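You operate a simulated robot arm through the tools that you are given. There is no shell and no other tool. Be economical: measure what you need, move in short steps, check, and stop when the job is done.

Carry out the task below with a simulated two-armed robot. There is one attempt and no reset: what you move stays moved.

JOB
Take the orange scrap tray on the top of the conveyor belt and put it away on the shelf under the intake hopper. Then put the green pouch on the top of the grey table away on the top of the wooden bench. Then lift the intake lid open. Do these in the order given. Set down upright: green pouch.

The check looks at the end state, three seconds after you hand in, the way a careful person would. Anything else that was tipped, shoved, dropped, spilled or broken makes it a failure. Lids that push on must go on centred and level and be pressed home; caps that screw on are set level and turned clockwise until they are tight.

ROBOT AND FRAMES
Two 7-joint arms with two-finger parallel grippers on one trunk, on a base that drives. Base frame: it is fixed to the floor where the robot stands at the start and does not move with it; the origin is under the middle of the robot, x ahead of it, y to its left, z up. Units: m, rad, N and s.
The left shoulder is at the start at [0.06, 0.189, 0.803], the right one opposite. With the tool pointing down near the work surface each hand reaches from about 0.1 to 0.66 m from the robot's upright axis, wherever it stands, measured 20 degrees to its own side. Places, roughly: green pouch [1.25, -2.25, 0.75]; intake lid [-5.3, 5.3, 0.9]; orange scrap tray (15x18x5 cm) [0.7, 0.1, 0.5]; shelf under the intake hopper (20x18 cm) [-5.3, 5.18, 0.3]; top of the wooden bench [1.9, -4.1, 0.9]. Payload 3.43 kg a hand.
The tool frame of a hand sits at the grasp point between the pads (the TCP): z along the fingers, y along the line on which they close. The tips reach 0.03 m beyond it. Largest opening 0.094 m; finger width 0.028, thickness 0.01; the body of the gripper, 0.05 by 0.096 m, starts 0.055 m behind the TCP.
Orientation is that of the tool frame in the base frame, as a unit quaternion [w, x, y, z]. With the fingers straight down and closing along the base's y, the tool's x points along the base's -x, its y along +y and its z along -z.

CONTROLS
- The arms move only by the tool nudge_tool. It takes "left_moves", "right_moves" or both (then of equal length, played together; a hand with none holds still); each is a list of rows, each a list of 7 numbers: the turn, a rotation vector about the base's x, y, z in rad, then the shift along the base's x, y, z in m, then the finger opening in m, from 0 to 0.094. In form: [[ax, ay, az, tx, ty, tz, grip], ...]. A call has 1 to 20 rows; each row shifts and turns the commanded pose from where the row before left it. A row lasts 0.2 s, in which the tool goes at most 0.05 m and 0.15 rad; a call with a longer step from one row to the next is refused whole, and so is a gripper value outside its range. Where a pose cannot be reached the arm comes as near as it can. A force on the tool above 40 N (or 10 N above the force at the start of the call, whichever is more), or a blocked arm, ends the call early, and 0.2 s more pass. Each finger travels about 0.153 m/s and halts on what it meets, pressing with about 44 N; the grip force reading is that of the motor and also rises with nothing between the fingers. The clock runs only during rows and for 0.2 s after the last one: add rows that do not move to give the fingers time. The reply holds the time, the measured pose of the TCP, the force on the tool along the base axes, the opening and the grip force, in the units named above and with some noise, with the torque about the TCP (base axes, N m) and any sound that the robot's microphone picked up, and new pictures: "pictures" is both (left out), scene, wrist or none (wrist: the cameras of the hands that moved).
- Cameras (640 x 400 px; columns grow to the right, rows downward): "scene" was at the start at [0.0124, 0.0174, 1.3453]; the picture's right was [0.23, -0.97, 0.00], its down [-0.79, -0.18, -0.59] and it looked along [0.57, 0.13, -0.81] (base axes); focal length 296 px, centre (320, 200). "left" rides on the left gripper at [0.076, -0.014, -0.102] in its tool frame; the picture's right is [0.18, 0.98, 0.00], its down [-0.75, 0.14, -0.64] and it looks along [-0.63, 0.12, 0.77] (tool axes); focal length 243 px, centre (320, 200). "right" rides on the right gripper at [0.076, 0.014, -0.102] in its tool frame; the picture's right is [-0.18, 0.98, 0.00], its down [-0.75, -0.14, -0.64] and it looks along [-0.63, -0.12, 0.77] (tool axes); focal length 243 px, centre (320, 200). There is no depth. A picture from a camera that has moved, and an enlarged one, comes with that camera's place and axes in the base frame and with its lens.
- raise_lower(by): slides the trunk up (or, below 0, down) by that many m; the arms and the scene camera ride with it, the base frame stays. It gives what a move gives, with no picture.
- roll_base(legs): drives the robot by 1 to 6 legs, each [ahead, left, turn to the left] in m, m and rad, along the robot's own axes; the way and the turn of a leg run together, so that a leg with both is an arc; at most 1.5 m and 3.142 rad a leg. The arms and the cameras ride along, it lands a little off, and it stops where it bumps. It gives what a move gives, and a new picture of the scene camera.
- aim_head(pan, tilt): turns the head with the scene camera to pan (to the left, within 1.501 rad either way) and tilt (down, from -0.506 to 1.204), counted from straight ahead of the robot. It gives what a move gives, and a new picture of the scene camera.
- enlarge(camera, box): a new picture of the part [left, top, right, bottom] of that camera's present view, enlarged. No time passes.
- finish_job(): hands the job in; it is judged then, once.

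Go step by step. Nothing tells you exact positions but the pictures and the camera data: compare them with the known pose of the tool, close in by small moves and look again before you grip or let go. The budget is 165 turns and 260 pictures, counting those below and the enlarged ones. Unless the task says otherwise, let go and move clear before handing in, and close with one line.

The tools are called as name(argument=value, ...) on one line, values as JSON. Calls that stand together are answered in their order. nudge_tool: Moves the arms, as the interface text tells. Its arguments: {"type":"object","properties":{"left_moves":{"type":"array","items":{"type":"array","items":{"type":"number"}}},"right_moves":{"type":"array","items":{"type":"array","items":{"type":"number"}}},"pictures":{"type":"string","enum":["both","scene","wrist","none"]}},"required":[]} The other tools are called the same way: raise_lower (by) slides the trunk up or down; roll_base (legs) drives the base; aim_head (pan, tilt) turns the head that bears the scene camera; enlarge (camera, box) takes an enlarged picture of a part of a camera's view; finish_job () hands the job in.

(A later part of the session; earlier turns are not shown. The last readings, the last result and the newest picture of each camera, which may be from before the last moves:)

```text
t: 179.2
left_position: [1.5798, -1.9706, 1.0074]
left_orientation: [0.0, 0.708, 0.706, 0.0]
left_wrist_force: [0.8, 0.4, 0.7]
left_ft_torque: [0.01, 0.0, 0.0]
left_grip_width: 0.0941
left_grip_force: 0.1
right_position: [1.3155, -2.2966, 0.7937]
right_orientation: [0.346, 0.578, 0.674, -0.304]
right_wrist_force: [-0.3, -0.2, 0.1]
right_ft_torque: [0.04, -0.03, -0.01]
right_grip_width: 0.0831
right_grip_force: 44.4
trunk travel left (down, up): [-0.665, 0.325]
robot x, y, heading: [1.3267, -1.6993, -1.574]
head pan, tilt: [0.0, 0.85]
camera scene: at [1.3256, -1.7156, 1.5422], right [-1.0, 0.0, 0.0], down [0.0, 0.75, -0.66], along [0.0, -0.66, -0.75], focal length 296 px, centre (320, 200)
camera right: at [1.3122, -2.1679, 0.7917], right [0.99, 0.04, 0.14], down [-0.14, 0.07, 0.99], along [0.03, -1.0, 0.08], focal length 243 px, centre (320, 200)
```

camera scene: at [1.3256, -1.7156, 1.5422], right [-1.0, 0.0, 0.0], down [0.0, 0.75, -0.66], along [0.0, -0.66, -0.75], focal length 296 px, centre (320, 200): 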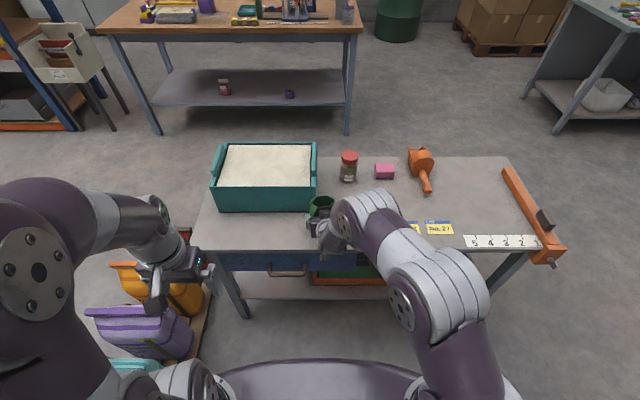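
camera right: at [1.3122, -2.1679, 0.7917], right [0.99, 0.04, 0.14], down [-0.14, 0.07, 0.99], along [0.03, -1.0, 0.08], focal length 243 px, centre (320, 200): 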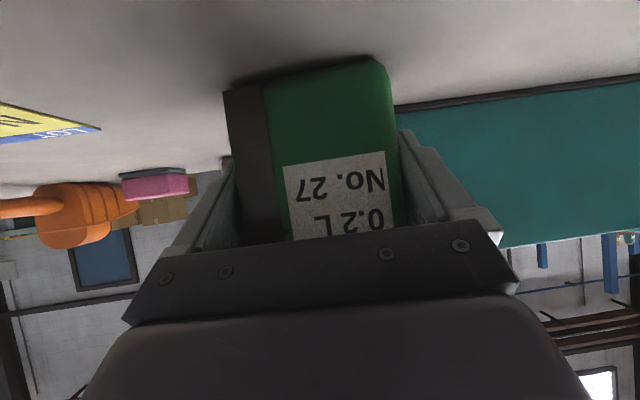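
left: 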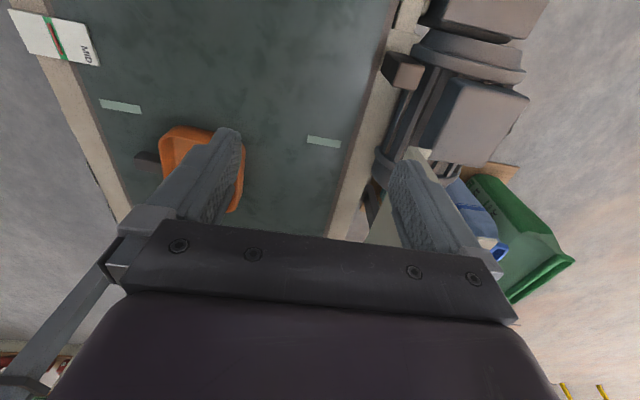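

Gripped at 8.3 cm. I'll lift with the trunk and check that the pouch stays level.

raise_lower(by=0.06)

nudge_tool(right_moves=[[0, 0, 0, 0, 0, 0, 0.05]])

```text
t: 180.2
left_position: [1.5803, -1.9695, 1.0668]
left_orientation: [0.0, 0.708, 0.706, 0.0]
left_wrist_force: [0.4, -0.5, -0.1]
left_ft_torque: [-0.01, -0.01, 0.03]
left_grip_width: 0.0939
left_grip_force: 0.0
right_position: [1.3158, -2.297, 0.8552]
right_orientation: [0.346, 0.578, 0.674, -0.304]
right_wrist_force: [0.0, -0.1, -0.9]
right_ft_torque: [0.01, -0.01, 0.0]
right_grip_width: 0.0831
right_grip_force: 43.6
trunk travel left (down, up): [-0.725, 0.265]
robot x, y, heading: [1.3222, -1.6945, -1.57]
head pan, tilt: [0.0, 0.85]
```

```text
t: 180.6
left_position: [1.579, -1.9694, 1.0666]
left_orientation: [0.0, 0.708, 0.706, 0.0]
left_wrist_force: [0.2, -0.6, 0.6]
left_ft_torque: [-0.01, 0.01, 0.01]
left_grip_width: 0.094
left_grip_force: 0.1
right_position: [1.3154, -2.2961, 0.8562]
right_orientation: [0.345, 0.578, 0.674, -0.304]
right_wrist_force: [0.2, 0.6, -0.5]
right_ft_torque: [0.0, -0.02, 0.01]
right_grip_width: 0.083
right_grip_force: 44.3
trunk travel left (down, up): [-0.725, 0.265]
robot x, y, heading: [1.3259, -1.6967, -1.571]
head pan, tilt: [0.0, 0.85]
camera scene: at [1.3255, -1.7155, 1.6022], right [-1.0, 0.0, 0.0], down [0.0, 0.75, -0.66], along [0.0, -0.66, -0.75], focal length 296 px, centre (320, 200)
camera right: at [1.3122, -2.1678, 0.8517], right [0.99, 0.04, 0.14], down [-0.14, 0.07, 0.99], along [0.03, -1.0, 0.08], focal length 243 px, centre (320, 200)
```

scene: 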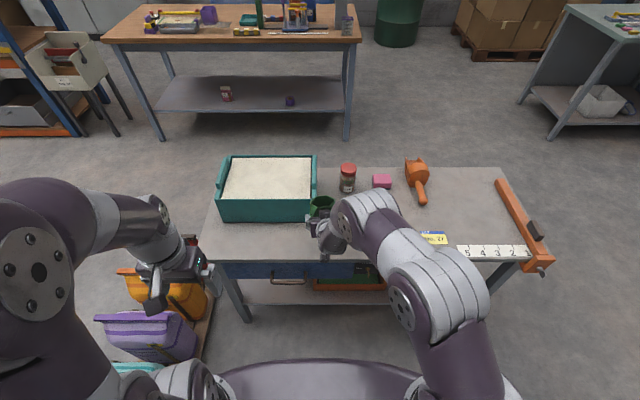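
right: 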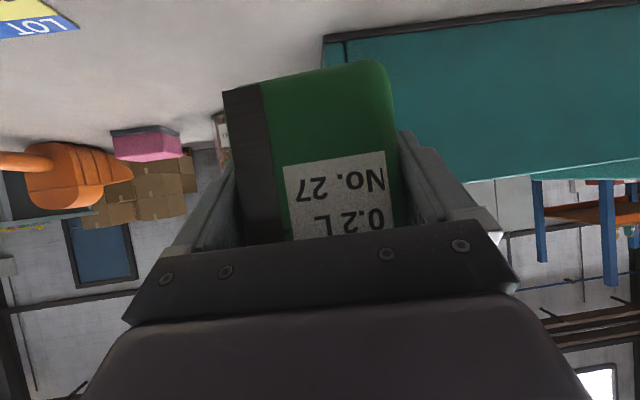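

The pouch is held upright and steady. I'll raise it further for carrying and study the bench top for a free spot.

raise_lower(by=0.15)

aim_head(pan=0.15, tilt=0.4)

enlarge(camera="scene", box=[120, 80, 440, 240])

```text
t: 182.3
left_position: [1.5799, -1.9708, 1.2167]
left_orientation: [0.0, 0.707, 0.707, -0.001]
left_wrist_force: [-0.4, 0.0, 0.1]
left_ft_torque: [0.0, 0.03, -0.02]
left_grip_width: 0.0942
left_grip_force: 0.0
right_position: [1.3157, -2.2963, 1.0038]
right_orientation: [0.346, 0.577, 0.674, -0.303]
right_wrist_force: [-0.4, -0.6, -0.3]
right_ft_torque: [-0.04, -0.01, -0.02]
right_grip_width: 0.083
right_grip_force: 44.7
trunk travel left (down, up): [-0.875, 0.115]
robot x, y, heading: [1.328, -1.6987, -1.569]
head pan, tilt: [0.0, 0.85]
```

```text
t: 183.2
left_position: [1.5796, -1.9703, 1.2162]
left_orientation: [0.0, 0.708, 0.707, 0.0]
left_wrist_force: [0.0, 0.2, 0.3]
left_ft_torque: [-0.03, -0.01, -0.05]
left_grip_width: 0.094
left_grip_force: 0.1
right_position: [1.3154, -2.2971, 1.0047]
right_orientation: [0.346, 0.578, 0.674, -0.304]
right_wrist_force: [0.5, -0.3, -0.4]
right_ft_torque: [-0.04, 0.01, -0.03]
right_grip_width: 0.083
right_grip_force: 44.0
trunk travel left (down, up): [-0.875, 0.115]
robot x, y, heading: [1.3255, -1.7023, -1.572]
head pan, tilt: [0.15, 0.4]
camera scene: at [1.3394, -1.729, 1.7912], right [-0.99, -0.15, 0.0], down [-0.06, 0.39, -0.92], along [0.14, -0.91, -0.39], focal length 296 px, centre (320, 200)
```

scene: 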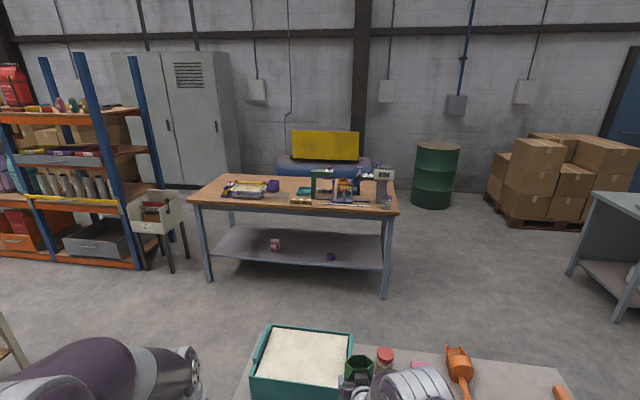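

```text
2.00 times, centred on (280, 160) of scene
camera zoom: at [1.3394, -1.729, 1.7912], right [-0.99, -0.15, 0.0], down [-0.06, 0.39, -0.92], along [0.14, -0.91, -0.39], focal length 591 px, centre (400, 280)
```

zoom: 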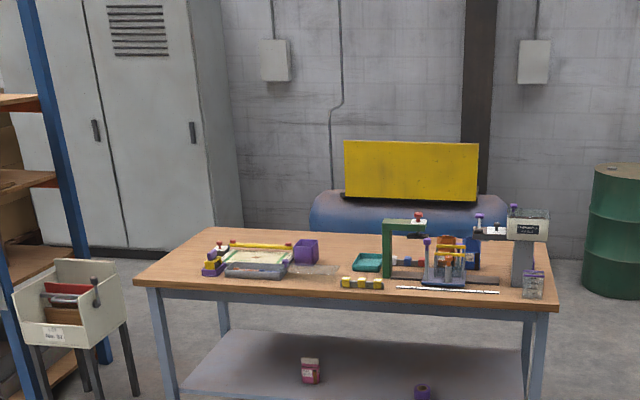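

enlarge(camera="scene", box=[190, 160, 300, 225])

enlarge(camera="scene", box=[290, 160, 400, 225])

```text
5.82 times, centred on (245, 192) of scene
camera zoom: at [1.3394, -1.729, 1.7912], right [-0.99, -0.15, 0.0], down [-0.06, 0.39, -0.92], along [0.14, -0.91, -0.39], focal length 1720 px, centre (756, 244)
```

zoom: 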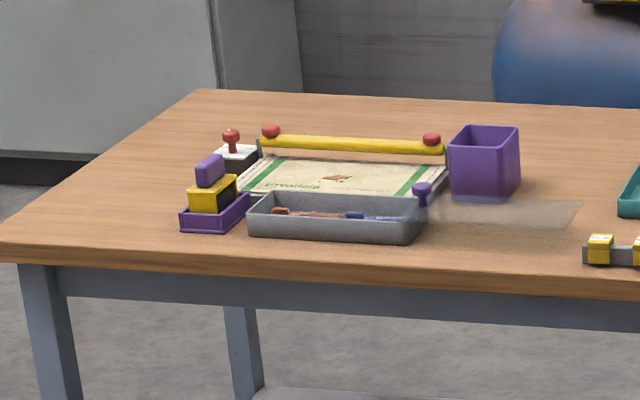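

```text
5.82 times, centred on (345, 192) of scene
camera zoom: at [1.3394, -1.729, 1.7912], right [-0.99, -0.15, 0.0], down [-0.06, 0.39, -0.92], along [0.14, -0.91, -0.39], focal length 1720 px, centre (174, 244)
```

zoom: 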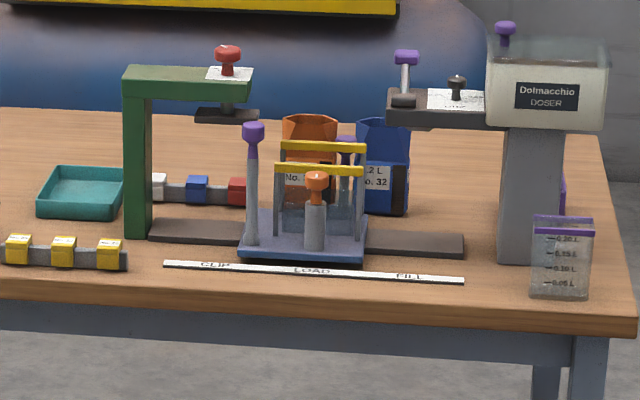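

There is a free spot on the bench near (1.98, -3.69), in front of the clear sheet. I'll pull the hand in first and then go around the west end of the grey table.

nudge_tool(right_moves=[[0, 0, 0, 0, 0.03, 0, 0.05], [0, 0, 0, 0, 0.03, 0, 0.05], [0, 0, 0, 0, 0.03, 0, 0.05], [0, 0, 0, 0, 0.03, 0, 0.05], [0, 0, 0, 0, 0.03, 0, 0.05], [0, 0, 0, 0, 0.03, 0, 0.05], [0, 0, 0, 0, 0.03, 0, 0.05], [0, 0, 0, 0, 0.03, 0, 0.05], [0, 0, 0, 0, 0, 0, 0.05]], pictures="none")

aim_head(pan=-0.3, tilt=0.9)

```text
t: 185.2
left_position: [1.5801, -1.9716, 1.2163]
left_orientation: [-0.001, 0.708, 0.706, 0.0]
left_wrist_force: [1.0, -1.2, -0.1]
left_ft_torque: [0.0, -0.01, 0.02]
left_grip_width: 0.0938
left_grip_force: 0.1
right_position: [1.3153, -2.0575, 1.0074]
right_orientation: [0.346, 0.578, 0.674, -0.304]
right_wrist_force: [0.7, -0.7, 0.5]
right_ft_torque: [-0.01, 0.01, 0.02]
right_grip_width: 0.0826
right_grip_force: 44.0
trunk travel left (down, up): [-0.875, 0.115]
robot x, y, heading: [1.3241, -1.6974, -1.57]
head pan, tilt: [0.15, 0.4]
```

```text
t: 186.1
left_position: [1.5791, -1.9701, 1.2158]
left_orientation: [0.0, 0.708, 0.706, 0.0]
left_wrist_force: [-0.3, -0.1, 0.1]
left_ft_torque: [-0.01, 0.02, 0.01]
left_grip_width: 0.0938
left_grip_force: 0.1
right_position: [1.3145, -2.0573, 1.008]
right_orientation: [0.346, 0.578, 0.674, -0.303]
right_wrist_force: [0.4, -0.8, -1.0]
right_ft_torque: [-0.02, -0.04, -0.02]
right_grip_width: 0.0831
right_grip_force: 44.2
trunk travel left (down, up): [-0.875, 0.115]
robot x, y, heading: [1.3273, -1.6977, -1.568]
head pan, tilt: [-0.3, 0.901]
camera scene: at [1.3034, -1.7092, 1.7484], right [-0.96, 0.3, 0.0], down [0.23, 0.75, -0.62], along [-0.18, -0.59, -0.78], focal length 296 px, centre (320, 200)
```

scene: 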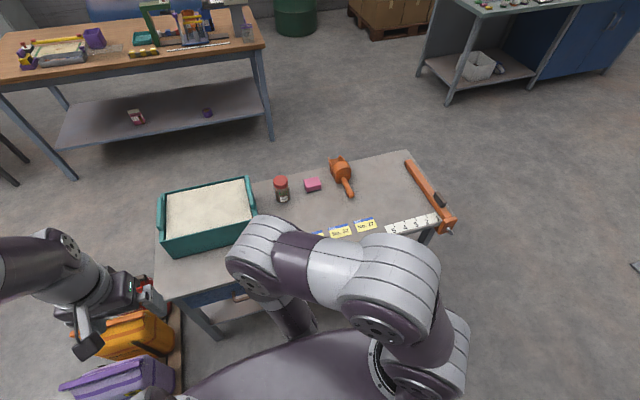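

roll_base(legs=[[0, -1.35, 0], [1.4, 0, 0]])

aim_head(pan=0.9, tilt=0.8)

```text
t: 199.4
left_position: [0.2222, -3.3726, 1.2161]
left_orientation: [0.0, 0.713, 0.702, -0.001]
left_wrist_force: [0.4, 0.2, 0.3]
left_ft_torque: [-0.02, -0.03, 0.0]
left_grip_width: 0.094
left_grip_force: 0.0
right_position: [-0.0437, -3.4556, 1.0072]
right_orientation: [0.345, 0.582, 0.669, -0.307]
right_wrist_force: [0.0, 0.6, 0.6]
right_ft_torque: [0.0, 0.0, 0.02]
right_grip_width: 0.083
right_grip_force: 44.1
trunk travel left (down, up): [-0.875, 0.115]
robot x, y, heading: [-0.0268, -3.0981, -1.586]
head pan, tilt: [-0.3, 0.901]
camera scene: at [-0.0499, -3.1081, 1.7483], right [-0.95, 0.31, 0.0], down [0.24, 0.74, -0.62], along [-0.19, -0.59, -0.78], focal length 296 px, centre (320, 200)
```

scene: 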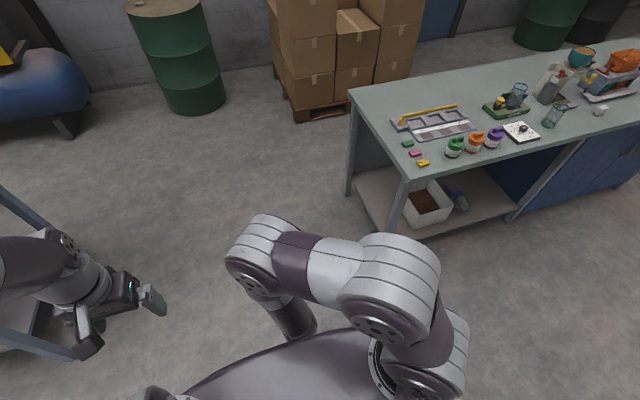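

```text
t: 200.8
left_position: [0.2225, -3.3737, 1.2169]
left_orientation: [0.0, 0.712, 0.702, 0.0]
left_wrist_force: [0.6, -0.8, -0.7]
left_ft_torque: [0.0, 0.01, -0.04]
left_grip_width: 0.0943
left_grip_force: 0.0
right_position: [-0.0435, -3.4568, 1.0067]
right_orientation: [0.344, 0.583, 0.669, -0.307]
right_wrist_force: [-0.5, 0.1, -0.2]
right_ft_torque: [-0.01, 0.0, 0.0]
right_grip_width: 0.083
right_grip_force: 43.8
trunk travel left (down, up): [-0.875, 0.115]
robot x, y, heading: [-0.0287, -3.0964, -1.589]
head pan, tilt: [0.901, 0.799]
camera scene: at [0.0359, -3.088, 1.7562], right [-0.63, -0.77, 0.0], down [-0.55, 0.46, -0.7], along [0.54, -0.44, -0.72], focal length 296 px, centre (320, 200)
```

scene: 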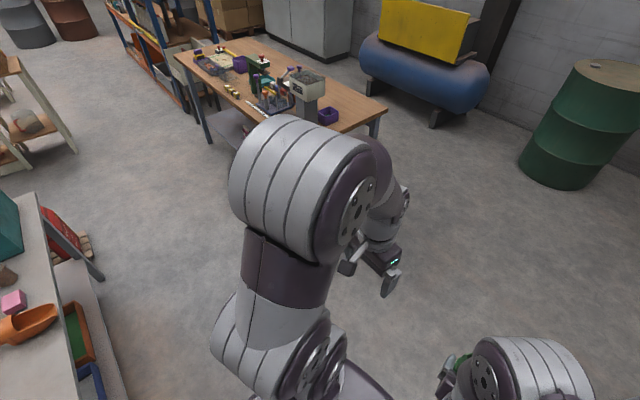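

roll_base(legs=[[0.0, 0.95, 0.018], [0, 0.5, 0]])

aim_head(pan=0.3, tilt=0.8)

```text
t: 208.3
left_position: [1.6787, -3.3804, 1.2163]
left_orientation: [0.001, 0.709, 0.705, 0.001]
left_wrist_force: [-0.1, 0.4, 1.3]
left_ft_torque: [0.0, -0.03, -0.02]
left_grip_width: 0.0942
left_grip_force: 0.0
right_position: [1.4135, -3.4655, 1.0071]
right_orientation: [0.345, 0.58, 0.673, -0.305]
right_wrist_force: [0.2, 0.1, 0.9]
right_ft_torque: [-0.01, -0.01, 0.0]
right_grip_width: 0.0831
right_grip_force: 43.9
trunk travel left (down, up): [-0.875, 0.115]
robot x, y, heading: [1.424, -3.111, -1.575]
head pan, tilt: [0.901, 0.799]
camera scene: at [1.4883, -3.0973, 1.7563], right [-0.62, -0.78, 0.0], down [-0.56, 0.45, -0.7], along [0.54, -0.44, -0.72], focal length 296 px, centre (320, 200)
```

scene: 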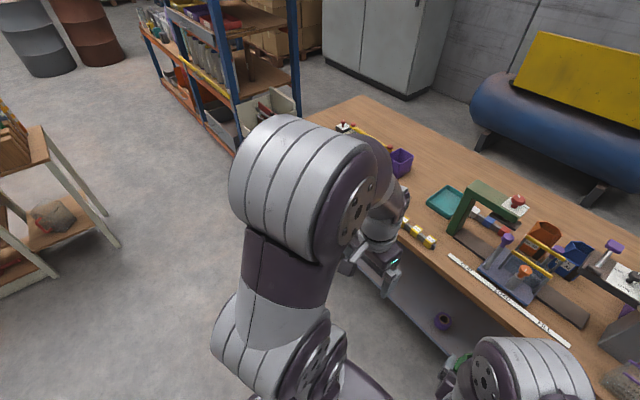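

```text
t: 209.3
left_position: [1.6793, -3.3795, 1.2166]
left_orientation: [0.0, 0.708, 0.706, 0.0]
left_wrist_force: [-1.0, 0.1, 0.2]
left_ft_torque: [0.0, 0.03, 0.01]
left_grip_width: 0.0939
left_grip_force: 0.1
right_position: [1.414, -3.4668, 1.008]
right_orientation: [0.346, 0.579, 0.673, -0.304]
right_wrist_force: [-0.7, 0.1, -0.6]
right_ft_torque: [-0.03, 0.03, 0.02]
right_grip_width: 0.0827
right_grip_force: 44.2
trunk travel left (down, up): [-0.875, 0.115]
robot x, y, heading: [1.4221, -3.1108, -1.579]
head pan, tilt: [0.3, 0.799]
camera scene: at [1.4494, -3.124, 1.7562], right [-0.96, -0.29, 0.0], down [-0.21, 0.69, -0.7], along [0.2, -0.67, -0.72], focal length 296 px, centre (320, 200)
```

scene: 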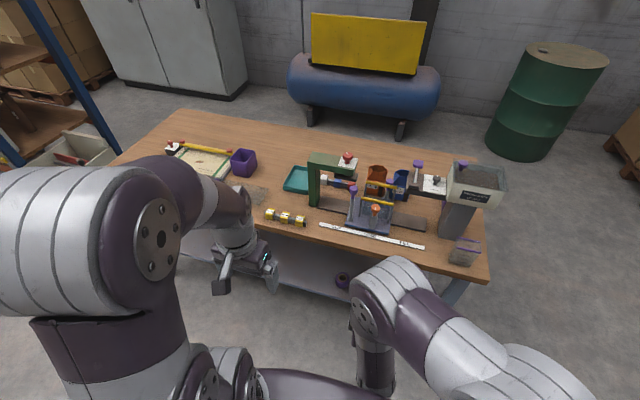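

roll_base(legs=[[0.0, 0.56, 0.005]])

aim_head(pan=0.0, tilt=0.9)

```text
t: 212.6
left_position: [2.2424, -3.3785, 1.2153]
left_orientation: [0.0, 0.705, 0.709, 0.002]
left_wrist_force: [0.0, 1.0, 0.2]
left_ft_torque: [0.04, 0.02, 0.0]
left_grip_width: 0.0942
left_grip_force: 0.0
right_position: [1.9801, -3.467, 1.007]
right_orientation: [0.346, 0.576, 0.676, -0.302]
right_wrist_force: [0.6, 1.0, 0.0]
right_ft_torque: [0.02, 0.02, -0.02]
right_grip_width: 0.0831
right_grip_force: 44.1
trunk travel left (down, up): [-0.875, 0.115]
robot x, y, heading: [1.9875, -3.1072, -1.566]
head pan, tilt: [0.3, 0.799]
camera scene: at [2.0107, -3.1237, 1.7562], right [-0.95, -0.3, 0.0], down [-0.21, 0.68, -0.7], along [0.21, -0.67, -0.72], focal length 296 px, centre (320, 200)
```

scene: 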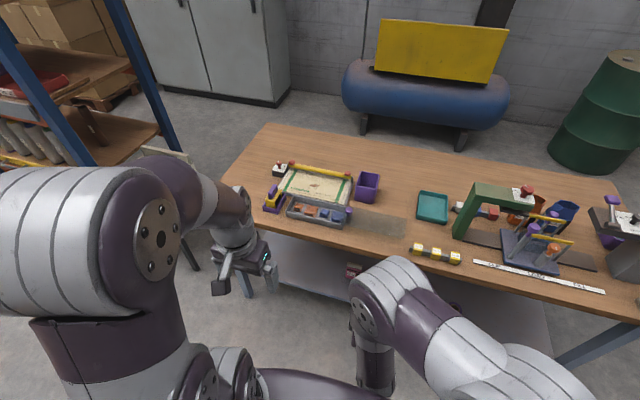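

```text
t: 213.4
left_position: [2.2436, -3.3782, 1.2148]
left_orientation: [0.0, 0.705, 0.709, -0.001]
left_wrist_force: [-0.1, -0.9, -0.5]
left_ft_torque: [0.02, 0.02, 0.0]
left_grip_width: 0.0942
left_grip_force: 0.0
right_position: [1.9799, -3.4665, 1.0085]
right_orientation: [0.346, 0.576, 0.676, -0.303]
right_wrist_force: [0.3, -1.1, -0.1]
right_ft_torque: [-0.03, 0.0, 0.01]
right_grip_width: 0.083
right_grip_force: 43.6
trunk travel left (down, up): [-0.875, 0.115]
robot x, y, heading: [1.9867, -3.1089, -1.562]
head pan, tilt: [0.0, 0.901]
camera scene: at [1.9884, -3.1223, 1.7483], right [-1.0, -0.01, 0.0], down [0.0, 0.78, -0.62], along [0.0, -0.62, -0.78], focal length 296 px, centre (320, 200)
```

scene: 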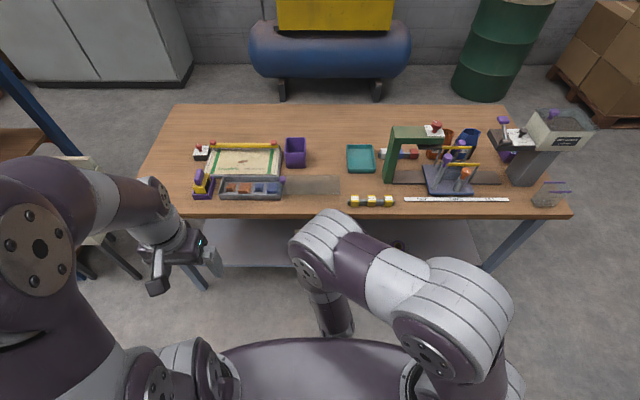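

The front strip is too shallow. The left end of the bench, around (2.57, -3.86), is clear, so I'll sidle left to face it.

roll_base(legs=[[0.0, 0.56, -0.006]])

enlarge(camera="scene", box=[220, 100, 420, 225])

```text
t: 216.6
left_position: [2.7928, -3.3794, 1.2172]
left_orientation: [0.0, 0.708, 0.706, 0.001]
left_wrist_force: [-0.8, 0.4, -0.1]
left_ft_torque: [-0.02, 0.0, -0.01]
left_grip_width: 0.0938
left_grip_force: 0.0
right_position: [2.5288, -3.4654, 1.0059]
right_orientation: [0.345, 0.578, 0.674, -0.304]
right_wrist_force: [-0.1, -0.2, 0.0]
right_ft_torque: [0.02, -0.01, 0.0]
right_grip_width: 0.0832
right_grip_force: 44.2
trunk travel left (down, up): [-0.875, 0.115]
robot x, y, heading: [2.5344, -3.1087, -1.567]
head pan, tilt: [0.0, 0.901]
camera scene: at [2.5388, -3.1214, 1.7483], right [-1.0, 0.0, 0.0], down [0.0, 0.78, -0.62], along [0.0, -0.62, -0.78], focal length 296 px, centre (320, 200)
```

scene: 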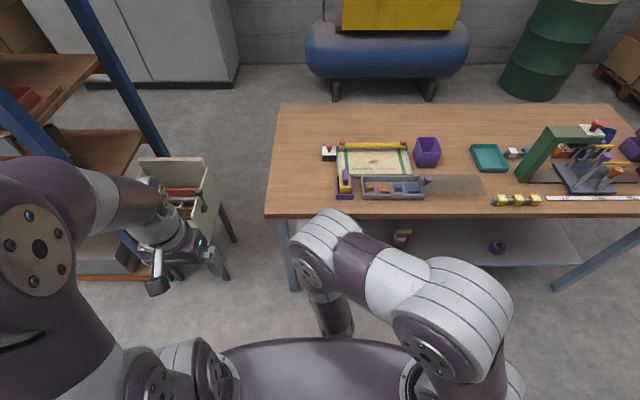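

```text
3.20 times, centred on (320, 162) of scene
camera zoom: at [2.5388, -3.1214, 1.7483], right [-1.0, 0.0, 0.0], down [0.0, 0.78, -0.62], along [0.0, -0.62, -0.78], focal length 946 px, centre (320, 320)
```

zoom: 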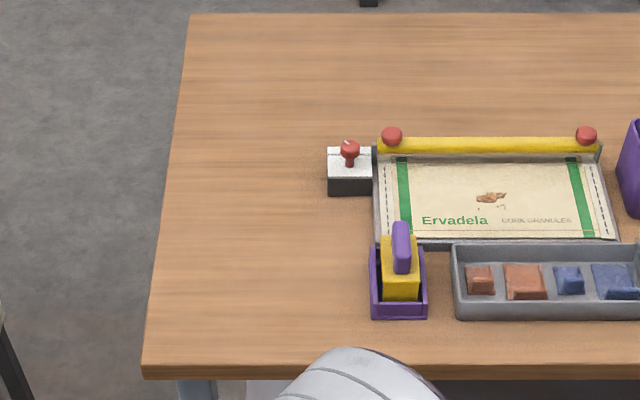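

roll_base(legs=[[0.18, 0.05, -0.003]])

nudge_tool(right_moves=[[0, 0, 0, 0.004, -0.03, 0, 0.05], [0, 0, 0, 0.004, -0.03, 0, 0.05], [0, 0, 0, 0.004, -0.03, 0, 0.05], [0, 0, 0, 0.004, -0.03, 0, 0.05], [0, 0, 0, 0, -0.03, 0, 0.05], [0, 0, 0, 0, -0.03, 0, 0.05], [0, 0, 0, 0, -0.03, 0, 0.05], [0, 0, 0, 0, 0, 0, 0.05]])

enlarge(camera="scene", box=[220, 100, 420, 225])

```text
t: 218.1
left_position: [2.8417, -3.5592, 1.2156]
left_orientation: [0.001, 0.709, 0.706, 0.0]
left_wrist_force: [-0.3, -0.7, 0.0]
left_ft_torque: [-0.03, -0.02, 0.03]
left_grip_width: 0.0942
left_grip_force: 0.1
right_position: [2.5773, -3.6433, 1.0073]
right_orientation: [0.346, 0.58, 0.672, -0.305]
right_wrist_force: [0.2, 1.3, 0.2]
right_ft_torque: [0.0, -0.04, 0.02]
right_grip_width: 0.0831
right_grip_force: 44.2
trunk travel left (down, up): [-0.875, 0.115]
robot x, y, heading: [2.5884, -3.2839, -1.58]
head pan, tilt: [0.0, 0.901]
camera scene: at [2.5885, -3.2986, 1.7484], right [-1.0, 0.01, 0.0], down [0.01, 0.78, -0.62], along [0.0, -0.62, -0.78], focal length 296 px, centre (320, 200)
```

scene: 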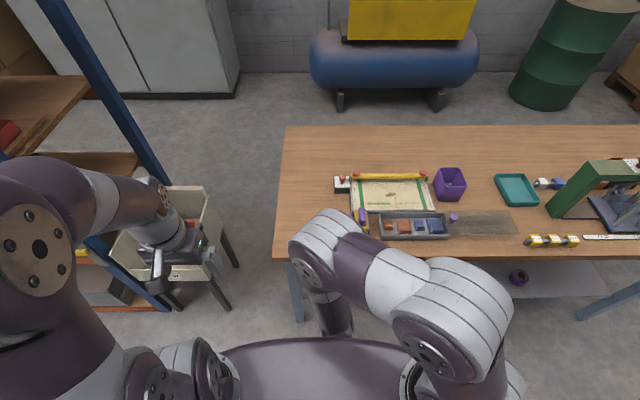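

```text
t: 219.9
left_position: [2.843, -3.5593, 1.2172]
left_orientation: [-0.001, 0.71, 0.705, -0.001]
left_wrist_force: [-0.4, -0.1, 0.3]
left_ft_torque: [0.01, 0.0, -0.01]
left_grip_width: 0.0936
left_grip_force: 0.0
right_position: [2.5914, -3.8563, 1.0067]
right_orientation: [0.345, 0.579, 0.673, -0.305]
right_wrist_force: [0.1, 0.0, 0.0]
right_ft_torque: [-0.02, 0.05, 0.03]
right_grip_width: 0.0833
right_grip_force: 44.5
trunk travel left (down, up): [-0.875, 0.115]
robot x, y, heading: [2.5874, -3.2858, -1.581]
head pan, tilt: [0.0, 0.901]
camera scene: at [2.5894, -3.3006, 1.7483], right [-1.0, 0.01, 0.0], down [0.0, 0.78, -0.62], along [0.0, -0.62, -0.78], focal length 296 px, centre (320, 200)
camera right: at [2.589, -3.7273, 1.0035], right [0.99, 0.03, 0.14], down [-0.14, 0.07, 0.99], along [0.02, -1.0, 0.08], focal length 243 px, centre (320, 200)
```

scene: 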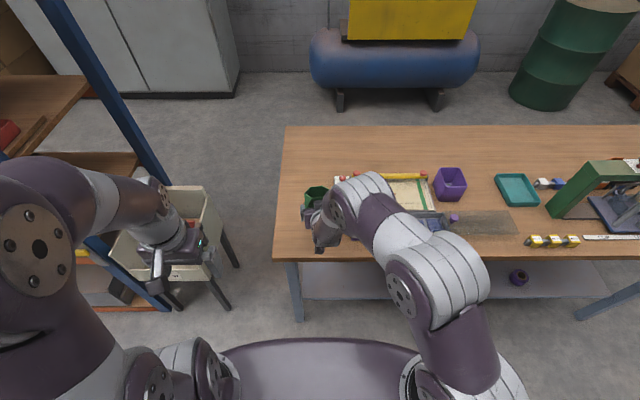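
right: 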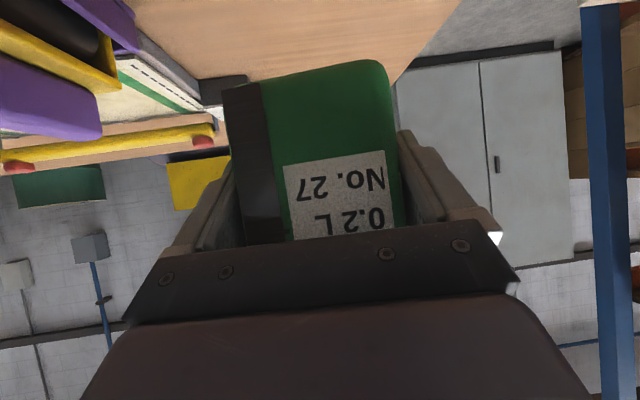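

```text
3.20 times, centred on (320, 162) of scene
camera zoom: at [2.5894, -3.3006, 1.7483], right [-1.0, 0.01, 0.0], down [0.0, 0.78, -0.62], along [0.0, -0.62, -0.78], focal length 946 px, centre (320, 320)
```

zoom: 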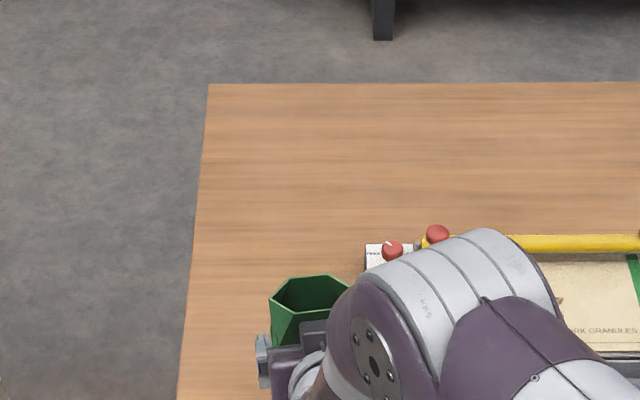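

nudge_tool(right_moves=[[0, 0, 0, 0, 0, -0.015, 0.05], [0, 0, 0, 0, 0, -0.015, 0.05], [0, 0, 0, 0, 0, -0.01, 0.05], [0, 0, 0, 0, 0, -0.007, 0.05], [0, 0, 0, 0, 0, -0.004, 0.05], [0, 0, 0, 0, 0, 0, 0.05]], pictures="wrist")

```text
t: 221.3
left_position: [2.8417, -3.5605, 1.2166]
left_orientation: [0.0, 0.708, 0.706, 0.0]
left_wrist_force: [0.0, 0.7, 0.6]
left_ft_torque: [0.01, 0.04, -0.03]
left_grip_width: 0.094
left_grip_force: 0.0
right_position: [2.5939, -3.8564, 0.9562]
right_orientation: [0.344, 0.58, 0.673, -0.305]
right_wrist_force: [-0.1, -0.5, 0.1]
right_ft_torque: [0.03, 0.0, 0.05]
right_grip_width: 0.083
right_grip_force: 43.5
trunk travel left (down, up): [-0.875, 0.115]
robot x, y, heading: [2.5856, -3.2867, -1.576]
head pan, tilt: [0.0, 0.901]
camera right: at [2.5906, -3.7262, 0.9526], right [0.99, 0.04, 0.14], down [-0.14, 0.07, 0.99], along [0.02, -1.0, 0.08], focal length 243 px, centre (320, 200)
```

right: 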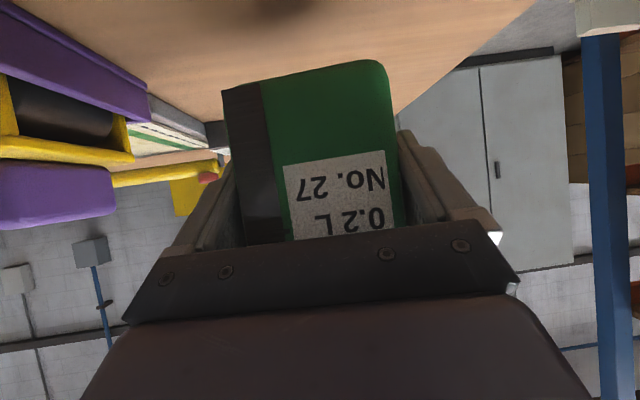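

nudge_tool(right_moves=[[0, 0, 0, 0, 0, -0.01, 0.05], [0, 0, 0, 0, 0, -0.006, 0.05], [0, 0, 0, 0, 0, -0.004, 0.05], [0, 0, 0, 0, 0, 0, 0.05]], pictures="wrist")

```text
t: 222.3
left_position: [2.842, -3.5595, 1.2158]
left_orientation: [0.001, 0.709, 0.705, 0.0]
left_wrist_force: [0.1, -0.2, -0.8]
left_ft_torque: [-0.02, 0.0, -0.02]
left_grip_width: 0.0941
left_grip_force: 0.1
right_position: [2.5927, -3.8552, 0.9343]
right_orientation: [0.344, 0.58, 0.672, -0.305]
right_wrist_force: [0.1, 0.4, 0.1]
right_ft_torque: [0.01, 0.04, 0.02]
right_grip_width: 0.0831
right_grip_force: 44.4
trunk travel left (down, up): [-0.875, 0.115]
robot x, y, heading: [2.5894, -3.2871, -1.58]
head pan, tilt: [0.0, 0.901]
camera right: at [2.5904, -3.7261, 0.9319], right [0.99, 0.03, 0.14], down [-0.14, 0.07, 0.99], along [0.02, -1.0, 0.08], focal length 243 px, centre (320, 200)
```

right: 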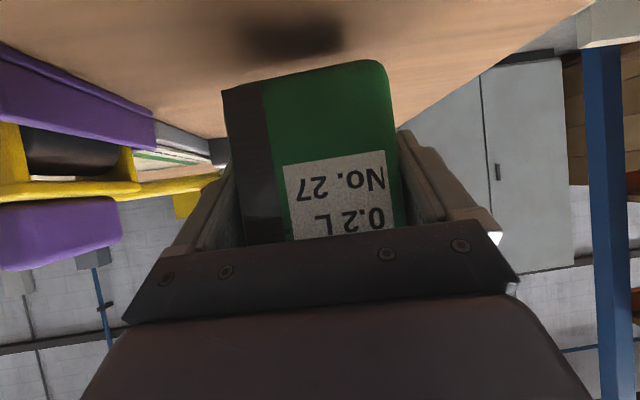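

nudge_tool(right_moves=[[0, 0, 0, 0, 0, -0.007, 0.05], [0, 0, 0, 0, 0, -0.005, 0.05], [0, 0, 0, 0, 0, 0, 0.05]], pictures="wrist")

```text
t: 223.1
left_position: [2.8433, -3.5601, 1.2165]
left_orientation: [-0.001, 0.709, 0.705, 0.0]
left_wrist_force: [0.2, -0.8, 0.0]
left_ft_torque: [-0.01, 0.01, -0.01]
left_grip_width: 0.094
left_grip_force: 0.0
right_position: [2.5924, -3.8559, 0.9235]
right_orientation: [0.345, 0.58, 0.672, -0.305]
right_wrist_force: [-0.3, 0.3, -1.1]
right_ft_torque: [0.0, 0.03, -0.02]
right_grip_width: 0.0829
right_grip_force: 43.8
trunk travel left (down, up): [-0.875, 0.115]
robot x, y, heading: [2.5847, -3.2847, -1.579]
head pan, tilt: [0.0, 0.901]
camera right: at [2.5902, -3.7267, 0.9203], right [0.99, 0.03, 0.14], down [-0.14, 0.07, 0.99], along [0.02, -1.0, 0.08], focal length 243 px, centre (320, 200)
```

right: 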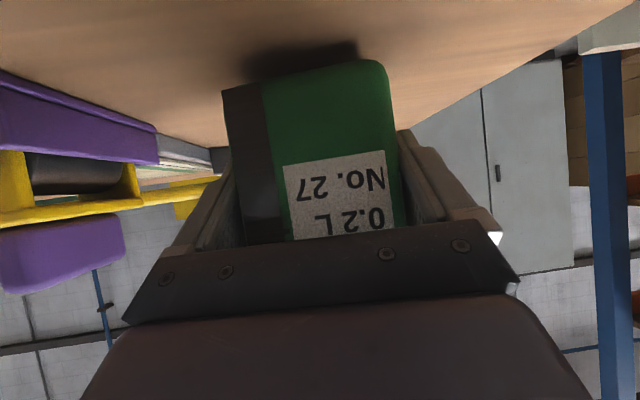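

Nearly down. I'll use fine steps until contact.

nudge_tool(right_moves=[[0, 0, 0, 0, 0, -0.003, 0.05], [0, 0, 0, 0, 0, -0.003, 0.05], [0, 0, 0, 0, 0, 0, 0.05]], pictures="wrist")

```text
t: 223.9
left_position: [2.8423, -3.5589, 1.2163]
left_orientation: [0.0, 0.709, 0.705, 0.0]
left_wrist_force: [0.0, 0.0, -0.5]
left_ft_torque: [-0.04, 0.0, -0.02]
left_grip_width: 0.0939
left_grip_force: 0.1
right_position: [2.5922, -3.8563, 0.9178]
right_orientation: [0.344, 0.58, 0.672, -0.305]
right_wrist_force: [0.0, 0.3, 0.8]
right_ft_torque: [-0.01, -0.01, 0.0]
right_grip_width: 0.083
right_grip_force: 44.6
trunk travel left (down, up): [-0.875, 0.115]
robot x, y, heading: [2.5887, -3.2823, -1.576]
head pan, tilt: [0.0, 0.901]
camera right: at [2.5899, -3.7266, 0.9144], right [0.99, 0.03, 0.14], down [-0.14, 0.07, 0.99], along [0.02, -1.0, 0.08], focal length 243 px, centre (320, 200)
```

right: 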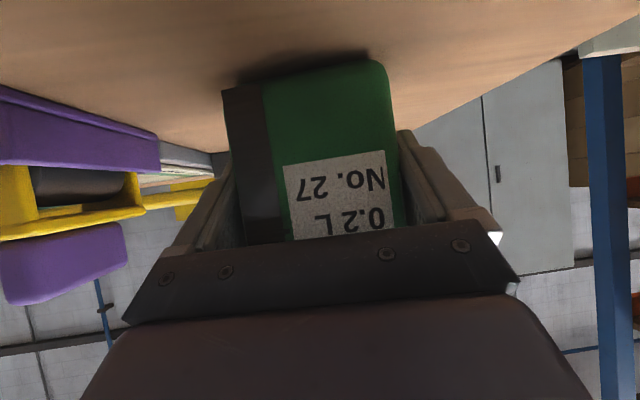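

nudge_tool(right_moves=[[0, 0, 0, 0, 0, -0.003, 0.05], [0, 0, 0, 0, 0, -0.002, 0.05], [0, 0, 0, 0, 0, 0, 0.05]], pictures="wrist")

```text
t: 224.7
left_position: [2.8416, -3.5589, 1.2171]
left_orientation: [-0.001, 0.709, 0.705, 0.0]
left_wrist_force: [0.0, -0.2, -0.1]
left_ft_torque: [0.02, -0.01, 0.0]
left_grip_width: 0.0939
left_grip_force: 0.1
right_position: [2.5925, -3.8548, 0.9148]
right_orientation: [0.347, 0.579, 0.671, -0.306]
right_wrist_force: [-0.8, -0.8, 13.5]
right_ft_torque: [0.17, -0.57, -0.02]
right_grip_width: 0.0831
right_grip_force: 43.5
trunk travel left (down, up): [-0.875, 0.115]
robot x, y, heading: [2.596, -3.2834, -1.582]
head pan, tilt: [0.0, 0.901]
camera right: at [2.5902, -3.7267, 0.9111], right [0.99, 0.04, 0.14], down [-0.14, 0.08, 0.99], along [0.02, -1.0, 0.08], focal length 243 px, centre (320, 200)
```

right: 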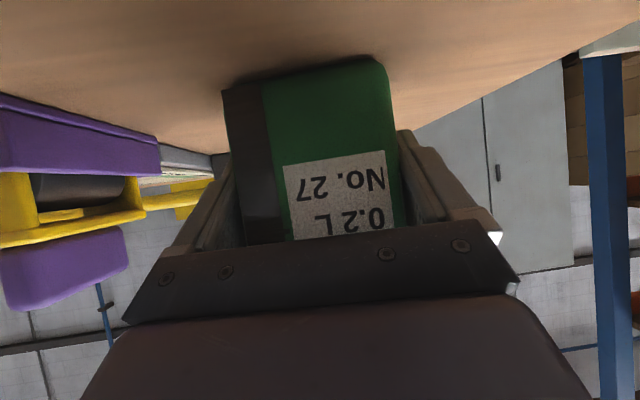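

The pouch is on the bench at 13 N. I'll release slowly and back out along the finger line.

nudge_tool(right_moves=[[0, 0, 0, 0, 0, 0.0015, 0.083], [0, 0, 0, 0, 0, 0, 0.086], [0, 0, 0, 0, 0, 0, 0.09], [0, 0, 0, 0, 0, 0, 0.094], [0, 0, 0, 0, 0, 0, 0.094]], pictures="wrist")

```text
t: 225.9
left_position: [2.8416, -3.5589, 1.2158]
left_orientation: [0.0, 0.709, 0.705, 0.0]
left_wrist_force: [-0.3, -0.5, 0.2]
left_ft_torque: [0.02, 0.01, 0.0]
left_grip_width: 0.0939
left_grip_force: 0.1
right_position: [2.5929, -3.8559, 0.9143]
right_orientation: [0.345, 0.58, 0.672, -0.305]
right_wrist_force: [-0.1, -0.2, -0.6]
right_ft_torque: [-0.04, 0.01, 0.01]
right_grip_width: 0.094
right_grip_force: 0.1
trunk travel left (down, up): [-0.875, 0.115]
robot x, y, heading: [2.5912, -3.2885, -1.584]
head pan, tilt: [0.0, 0.901]
camera right: at [2.59, -3.7262, 0.9111], right [0.99, 0.03, 0.14], down [-0.14, 0.07, 0.99], along [0.02, -1.0, 0.08], focal length 243 px, centre (320, 200)
```

right: 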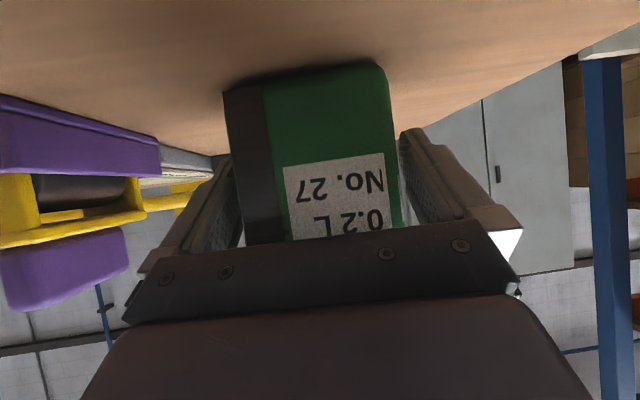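

nudge_tool(right_moves=[[0, 0, 0, -0.0012, 0.0081, 0.0058, 0.094], [0, 0, 0, -0.0023, 0.0162, 0.0116, 0.094], [0, 0, 0, -0.0023, 0.0162, 0.0116, 0.094], [0, 0, 0, -0.0023, 0.0162, 0.0116, 0.094], [0, 0, 0, -0.0034, 0.0243, 0.0173, 0.094], [0, 0, 0, -0.0034, 0.0243, 0.0173, 0.094], [0, 0, 0, -0.0034, 0.0243, 0.0173, 0.094], [0, 0, 0, -0.0, 0.03, 0.0, 0.094], [0, 0, 0, -0.0, 0.03, 0.0, 0.094], [0, 0, 0, 0, 0, 0, 0.094]])

enlarge(camera="scene", box=[220, 130, 420, 255])

```text
t: 228.1
left_position: [2.8418, -3.5602, 1.2163]
left_orientation: [-0.001, 0.71, 0.705, 0.001]
left_wrist_force: [-0.4, -0.5, 0.7]
left_ft_torque: [0.02, 0.0, 0.01]
left_grip_width: 0.0938
left_grip_force: 0.1
right_position: [2.5748, -3.6662, 1.0057]
right_orientation: [0.344, 0.58, 0.672, -0.305]
right_wrist_force: [0.4, 0.2, -0.5]
right_ft_torque: [0.0, -0.03, 0.01]
right_grip_width: 0.0943
right_grip_force: 0.1
trunk travel left (down, up): [-0.875, 0.115]
robot x, y, heading: [2.5896, -3.2903, -1.575]
head pan, tilt: [0.0, 0.901]
camera scene: at [2.5889, -3.3018, 1.7483], right [-1.0, 0.01, 0.0], down [0.01, 0.78, -0.62], along [0.0, -0.62, -0.78], focal length 296 px, centre (320, 200)
camera right: at [2.5723, -3.5364, 1.0026], right [0.99, 0.03, 0.14], down [-0.14, 0.07, 0.99], along [0.02, -1.0, 0.08], focal length 243 px, centre (320, 200)
```

scene: 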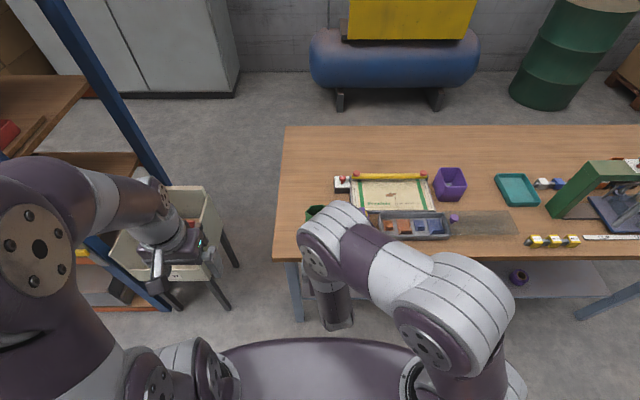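
right: 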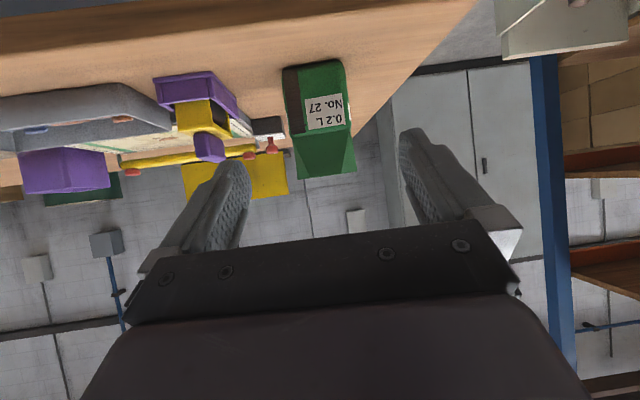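

```text
3.20 times, centred on (320, 192) of scene
camera zoom: at [2.5889, -3.3018, 1.7483], right [-1.0, 0.01, 0.0], down [0.01, 0.78, -0.62], along [0.0, -0.62, -0.78], focal length 946 px, centre (320, 224)
```

zoom: 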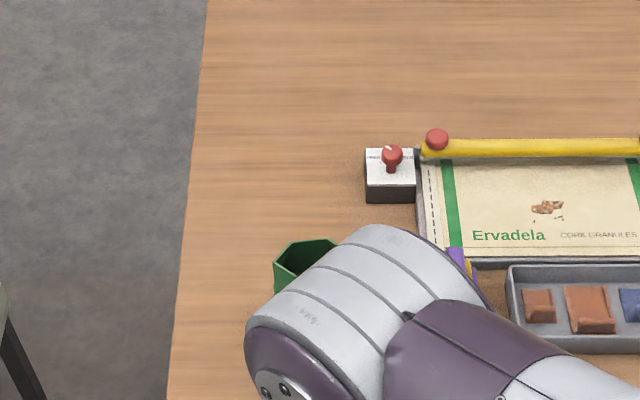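

The pouch stands upright on the bench. I'll pull the arm in and retrace the route back toward the hopper.

nudge_tool(right_moves=[[0, 0, 0, 0, 0.02, 0, 0.05], [0, 0, 0, 0, 0, 0, 0.05]], pictures="none")

roll_base(legs=[[-0.18, 0, 0]])

enlarge(camera="right", box=[160, 40, 480, 240])

roll_base(legs=[[0, -1.3, 0], [0, -1.3, 0]])

```text
t: 228.7
left_position: [2.8402, -3.5608, 1.2157]
left_orientation: [-0.001, 0.709, 0.705, 0.001]
left_wrist_force: [-0.8, -0.7, -0.1]
left_ft_torque: [0.01, 0.0, -0.03]
left_grip_width: 0.0938
left_grip_force: 0.0
right_position: [2.5747, -3.6454, 1.0066]
right_orientation: [0.345, 0.579, 0.672, -0.305]
right_wrist_force: [-0.6, -0.1, 0.2]
right_ft_torque: [0.01, 0.01, 0.01]
right_grip_width: 0.05
right_grip_force: 0.0
trunk travel left (down, up): [-0.875, 0.115]
robot x, y, heading: [2.5839, -3.2848, -1.579]
head pan, tilt: [0.0, 0.901]
```

```text
t: 230.2
left_position: [2.8431, -3.3846, 1.2149]
left_orientation: [0.0, 0.709, 0.705, 0.0]
left_wrist_force: [0.6, -0.4, 0.3]
left_ft_torque: [-0.01, 0.0, 0.02]
left_grip_width: 0.0939
left_grip_force: 0.1
right_position: [2.5781, -3.4694, 1.0047]
right_orientation: [0.345, 0.58, 0.673, -0.304]
right_wrist_force: [0.0, 0.1, 0.0]
right_ft_torque: [0.01, 0.01, 0.0]
right_grip_width: 0.0498
right_grip_force: 0.1
trunk travel left (down, up): [-0.875, 0.115]
robot x, y, heading: [2.5898, -3.1089, -1.574]
head pan, tilt: [0.0, 0.901]
camera scene: at [2.5904, -3.1262, 1.7482], right [-1.0, 0.01, 0.0], down [0.0, 0.78, -0.62], along [0.0, -0.62, -0.78], focal length 296 px, centre (320, 200)
```

scene: 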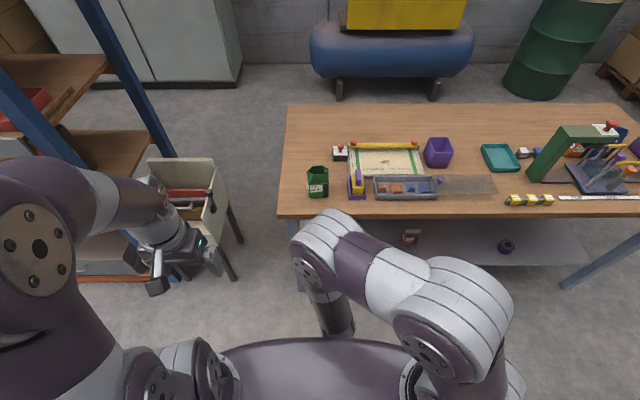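

```text
2.00 times, centred on (320, 140) of right
camera zoom: at [2.5743, -3.34, 1.0026], right [0.99, 0.04, 0.14], down [-0.14, 0.07, 0.99], along [0.03, -1.0, 0.07], focal length 485 px, centre (320, 320)
```

zoom: 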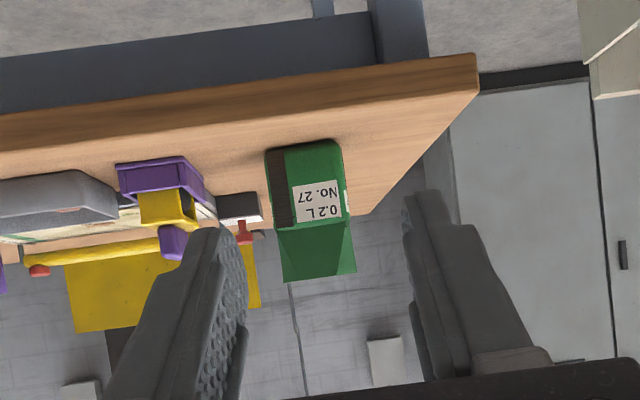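

```text
t: 242.9
left_position: [0.2268, -3.3715, 1.2162]
left_orientation: [0.0, 0.71, 0.704, 0.0]
left_wrist_force: [-0.2, 0.6, 0.1]
left_ft_torque: [-0.05, -0.02, 0.0]
left_grip_width: 0.0938
left_grip_force: 0.0
right_position: [-0.039, -3.4567, 1.0065]
right_orientation: [0.345, 0.58, 0.671, -0.306]
right_wrist_force: [-0.6, -0.6, -0.2]
right_ft_torque: [0.01, -0.01, -0.04]
right_grip_width: 0.05
right_grip_force: 0.0
trunk travel left (down, up): [-0.875, 0.115]
robot x, y, heading: [-0.0296, -3.0956, -1.579]
head pan, tilt: [0.0, 0.901]
camera scene: at [-0.0247, -3.112, 1.7483], right [-1.0, 0.01, 0.0], down [0.01, 0.78, -0.62], along [-0.01, -0.62, -0.78], focal length 296 px, centre (320, 200)
```

scene: 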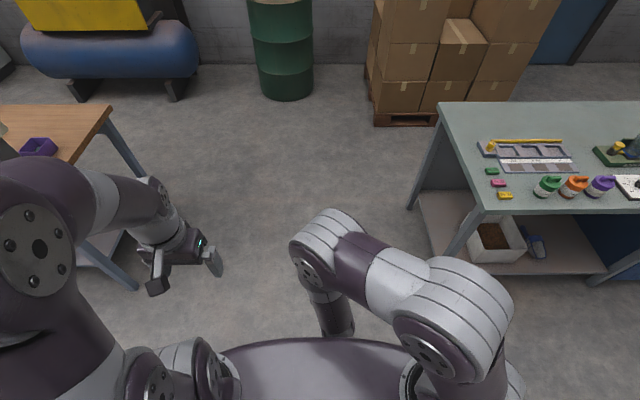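

The pouch looks good. I'll lower the trunk to travel height and continue back.

raise_lower(by=-0.3)

roll_base(legs=[[-1.4, 0, 0], [-0.34, 0, 0], [0, 0, 1.58], [0, 0.7, 0]])

```text
t: 245.9
left_position: [0.2274, -3.3708, 0.916]
left_orientation: [0.0, 0.71, 0.704, 0.0]
left_wrist_force: [0.4, 0.9, 0.0]
left_ft_torque: [0.01, 0.0, 0.02]
left_grip_width: 0.094
left_grip_force: 0.1
right_position: [-0.0399, -3.4556, 0.707]
right_orientation: [0.344, 0.58, 0.672, -0.305]
right_wrist_force: [-0.4, -0.5, 0.2]
right_ft_torque: [0.0, -0.02, -0.01]
right_grip_width: 0.0499
right_grip_force: 0.1
trunk travel left (down, up): [-0.575, 0.415]
robot x, y, heading: [-0.0225, -3.0952, -1.582]
head pan, tilt: [0.0, 0.901]
```

```text
t: 262.1
left_position: [0.2243, -0.3911, 0.9159]
left_orientation: [0.0, -0.015, 1.0, 0.0]
left_wrist_force: [-0.1, 0.5, -1.0]
left_ft_torque: [0.01, 0.0, 0.01]
left_grip_width: 0.0942
left_grip_force: 0.1
right_position: [0.3209, -0.6531, 0.7058]
right_orientation: [0.458, -0.084, 0.884, 0.038]
right_wrist_force: [0.1, 0.0, 0.1]
right_ft_torque: [-0.01, -0.02, -0.03]
right_grip_width: 0.0499
right_grip_force: 0.0
trunk travel left (down, up): [-0.575, 0.415]
robot x, y, heading: [-0.0386, -0.6531, 0.029]
head pan, tilt: [0.0, 0.901]
camera scene: at [-0.0222, -0.6535, 1.4483], right [0.03, -1.0, 0.0], down [-0.78, -0.03, -0.62], along [0.62, 0.02, -0.78], focal length 296 px, centre (320, 200)
```

scene: 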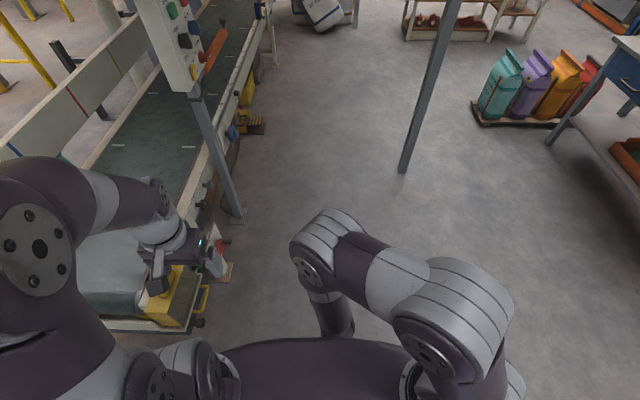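

roll_base(legs=[[0, 0.69, -0.025], [-0.12, 0, 0], [0, 0, 1.57]])

```text
t: 270.5
left_position: [-0.4291, 0.2995, 0.916]
left_orientation: [0.0, 0.712, -0.702, 0.0]
left_wrist_force: [0.3, 0.8, -0.1]
left_ft_torque: [0.05, 0.01, 0.0]
left_grip_width: 0.0938
left_grip_force: 0.0
right_position: [-0.1635, 0.3894, 0.7063]
right_orientation: [-0.303, 0.677, -0.574, -0.347]
right_wrist_force: [-0.7, 0.2, -0.6]
right_ft_torque: [-0.02, 0.0, -0.01]
right_grip_width: 0.05
right_grip_force: 0.1
trunk travel left (down, up): [-0.575, 0.415]
robot x, y, heading: [-0.1683, 0.0299, 1.584]
head pan, tilt: [0.0, 0.901]
camera scene: at [-0.1682, 0.0464, 1.4483], right [1.0, 0.01, 0.0], down [0.01, -0.78, -0.62], along [-0.01, 0.62, -0.78], focal length 296 px, centre (320, 200)
```

scene: 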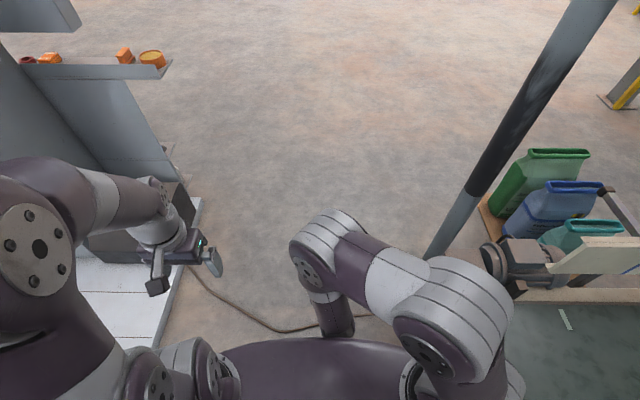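

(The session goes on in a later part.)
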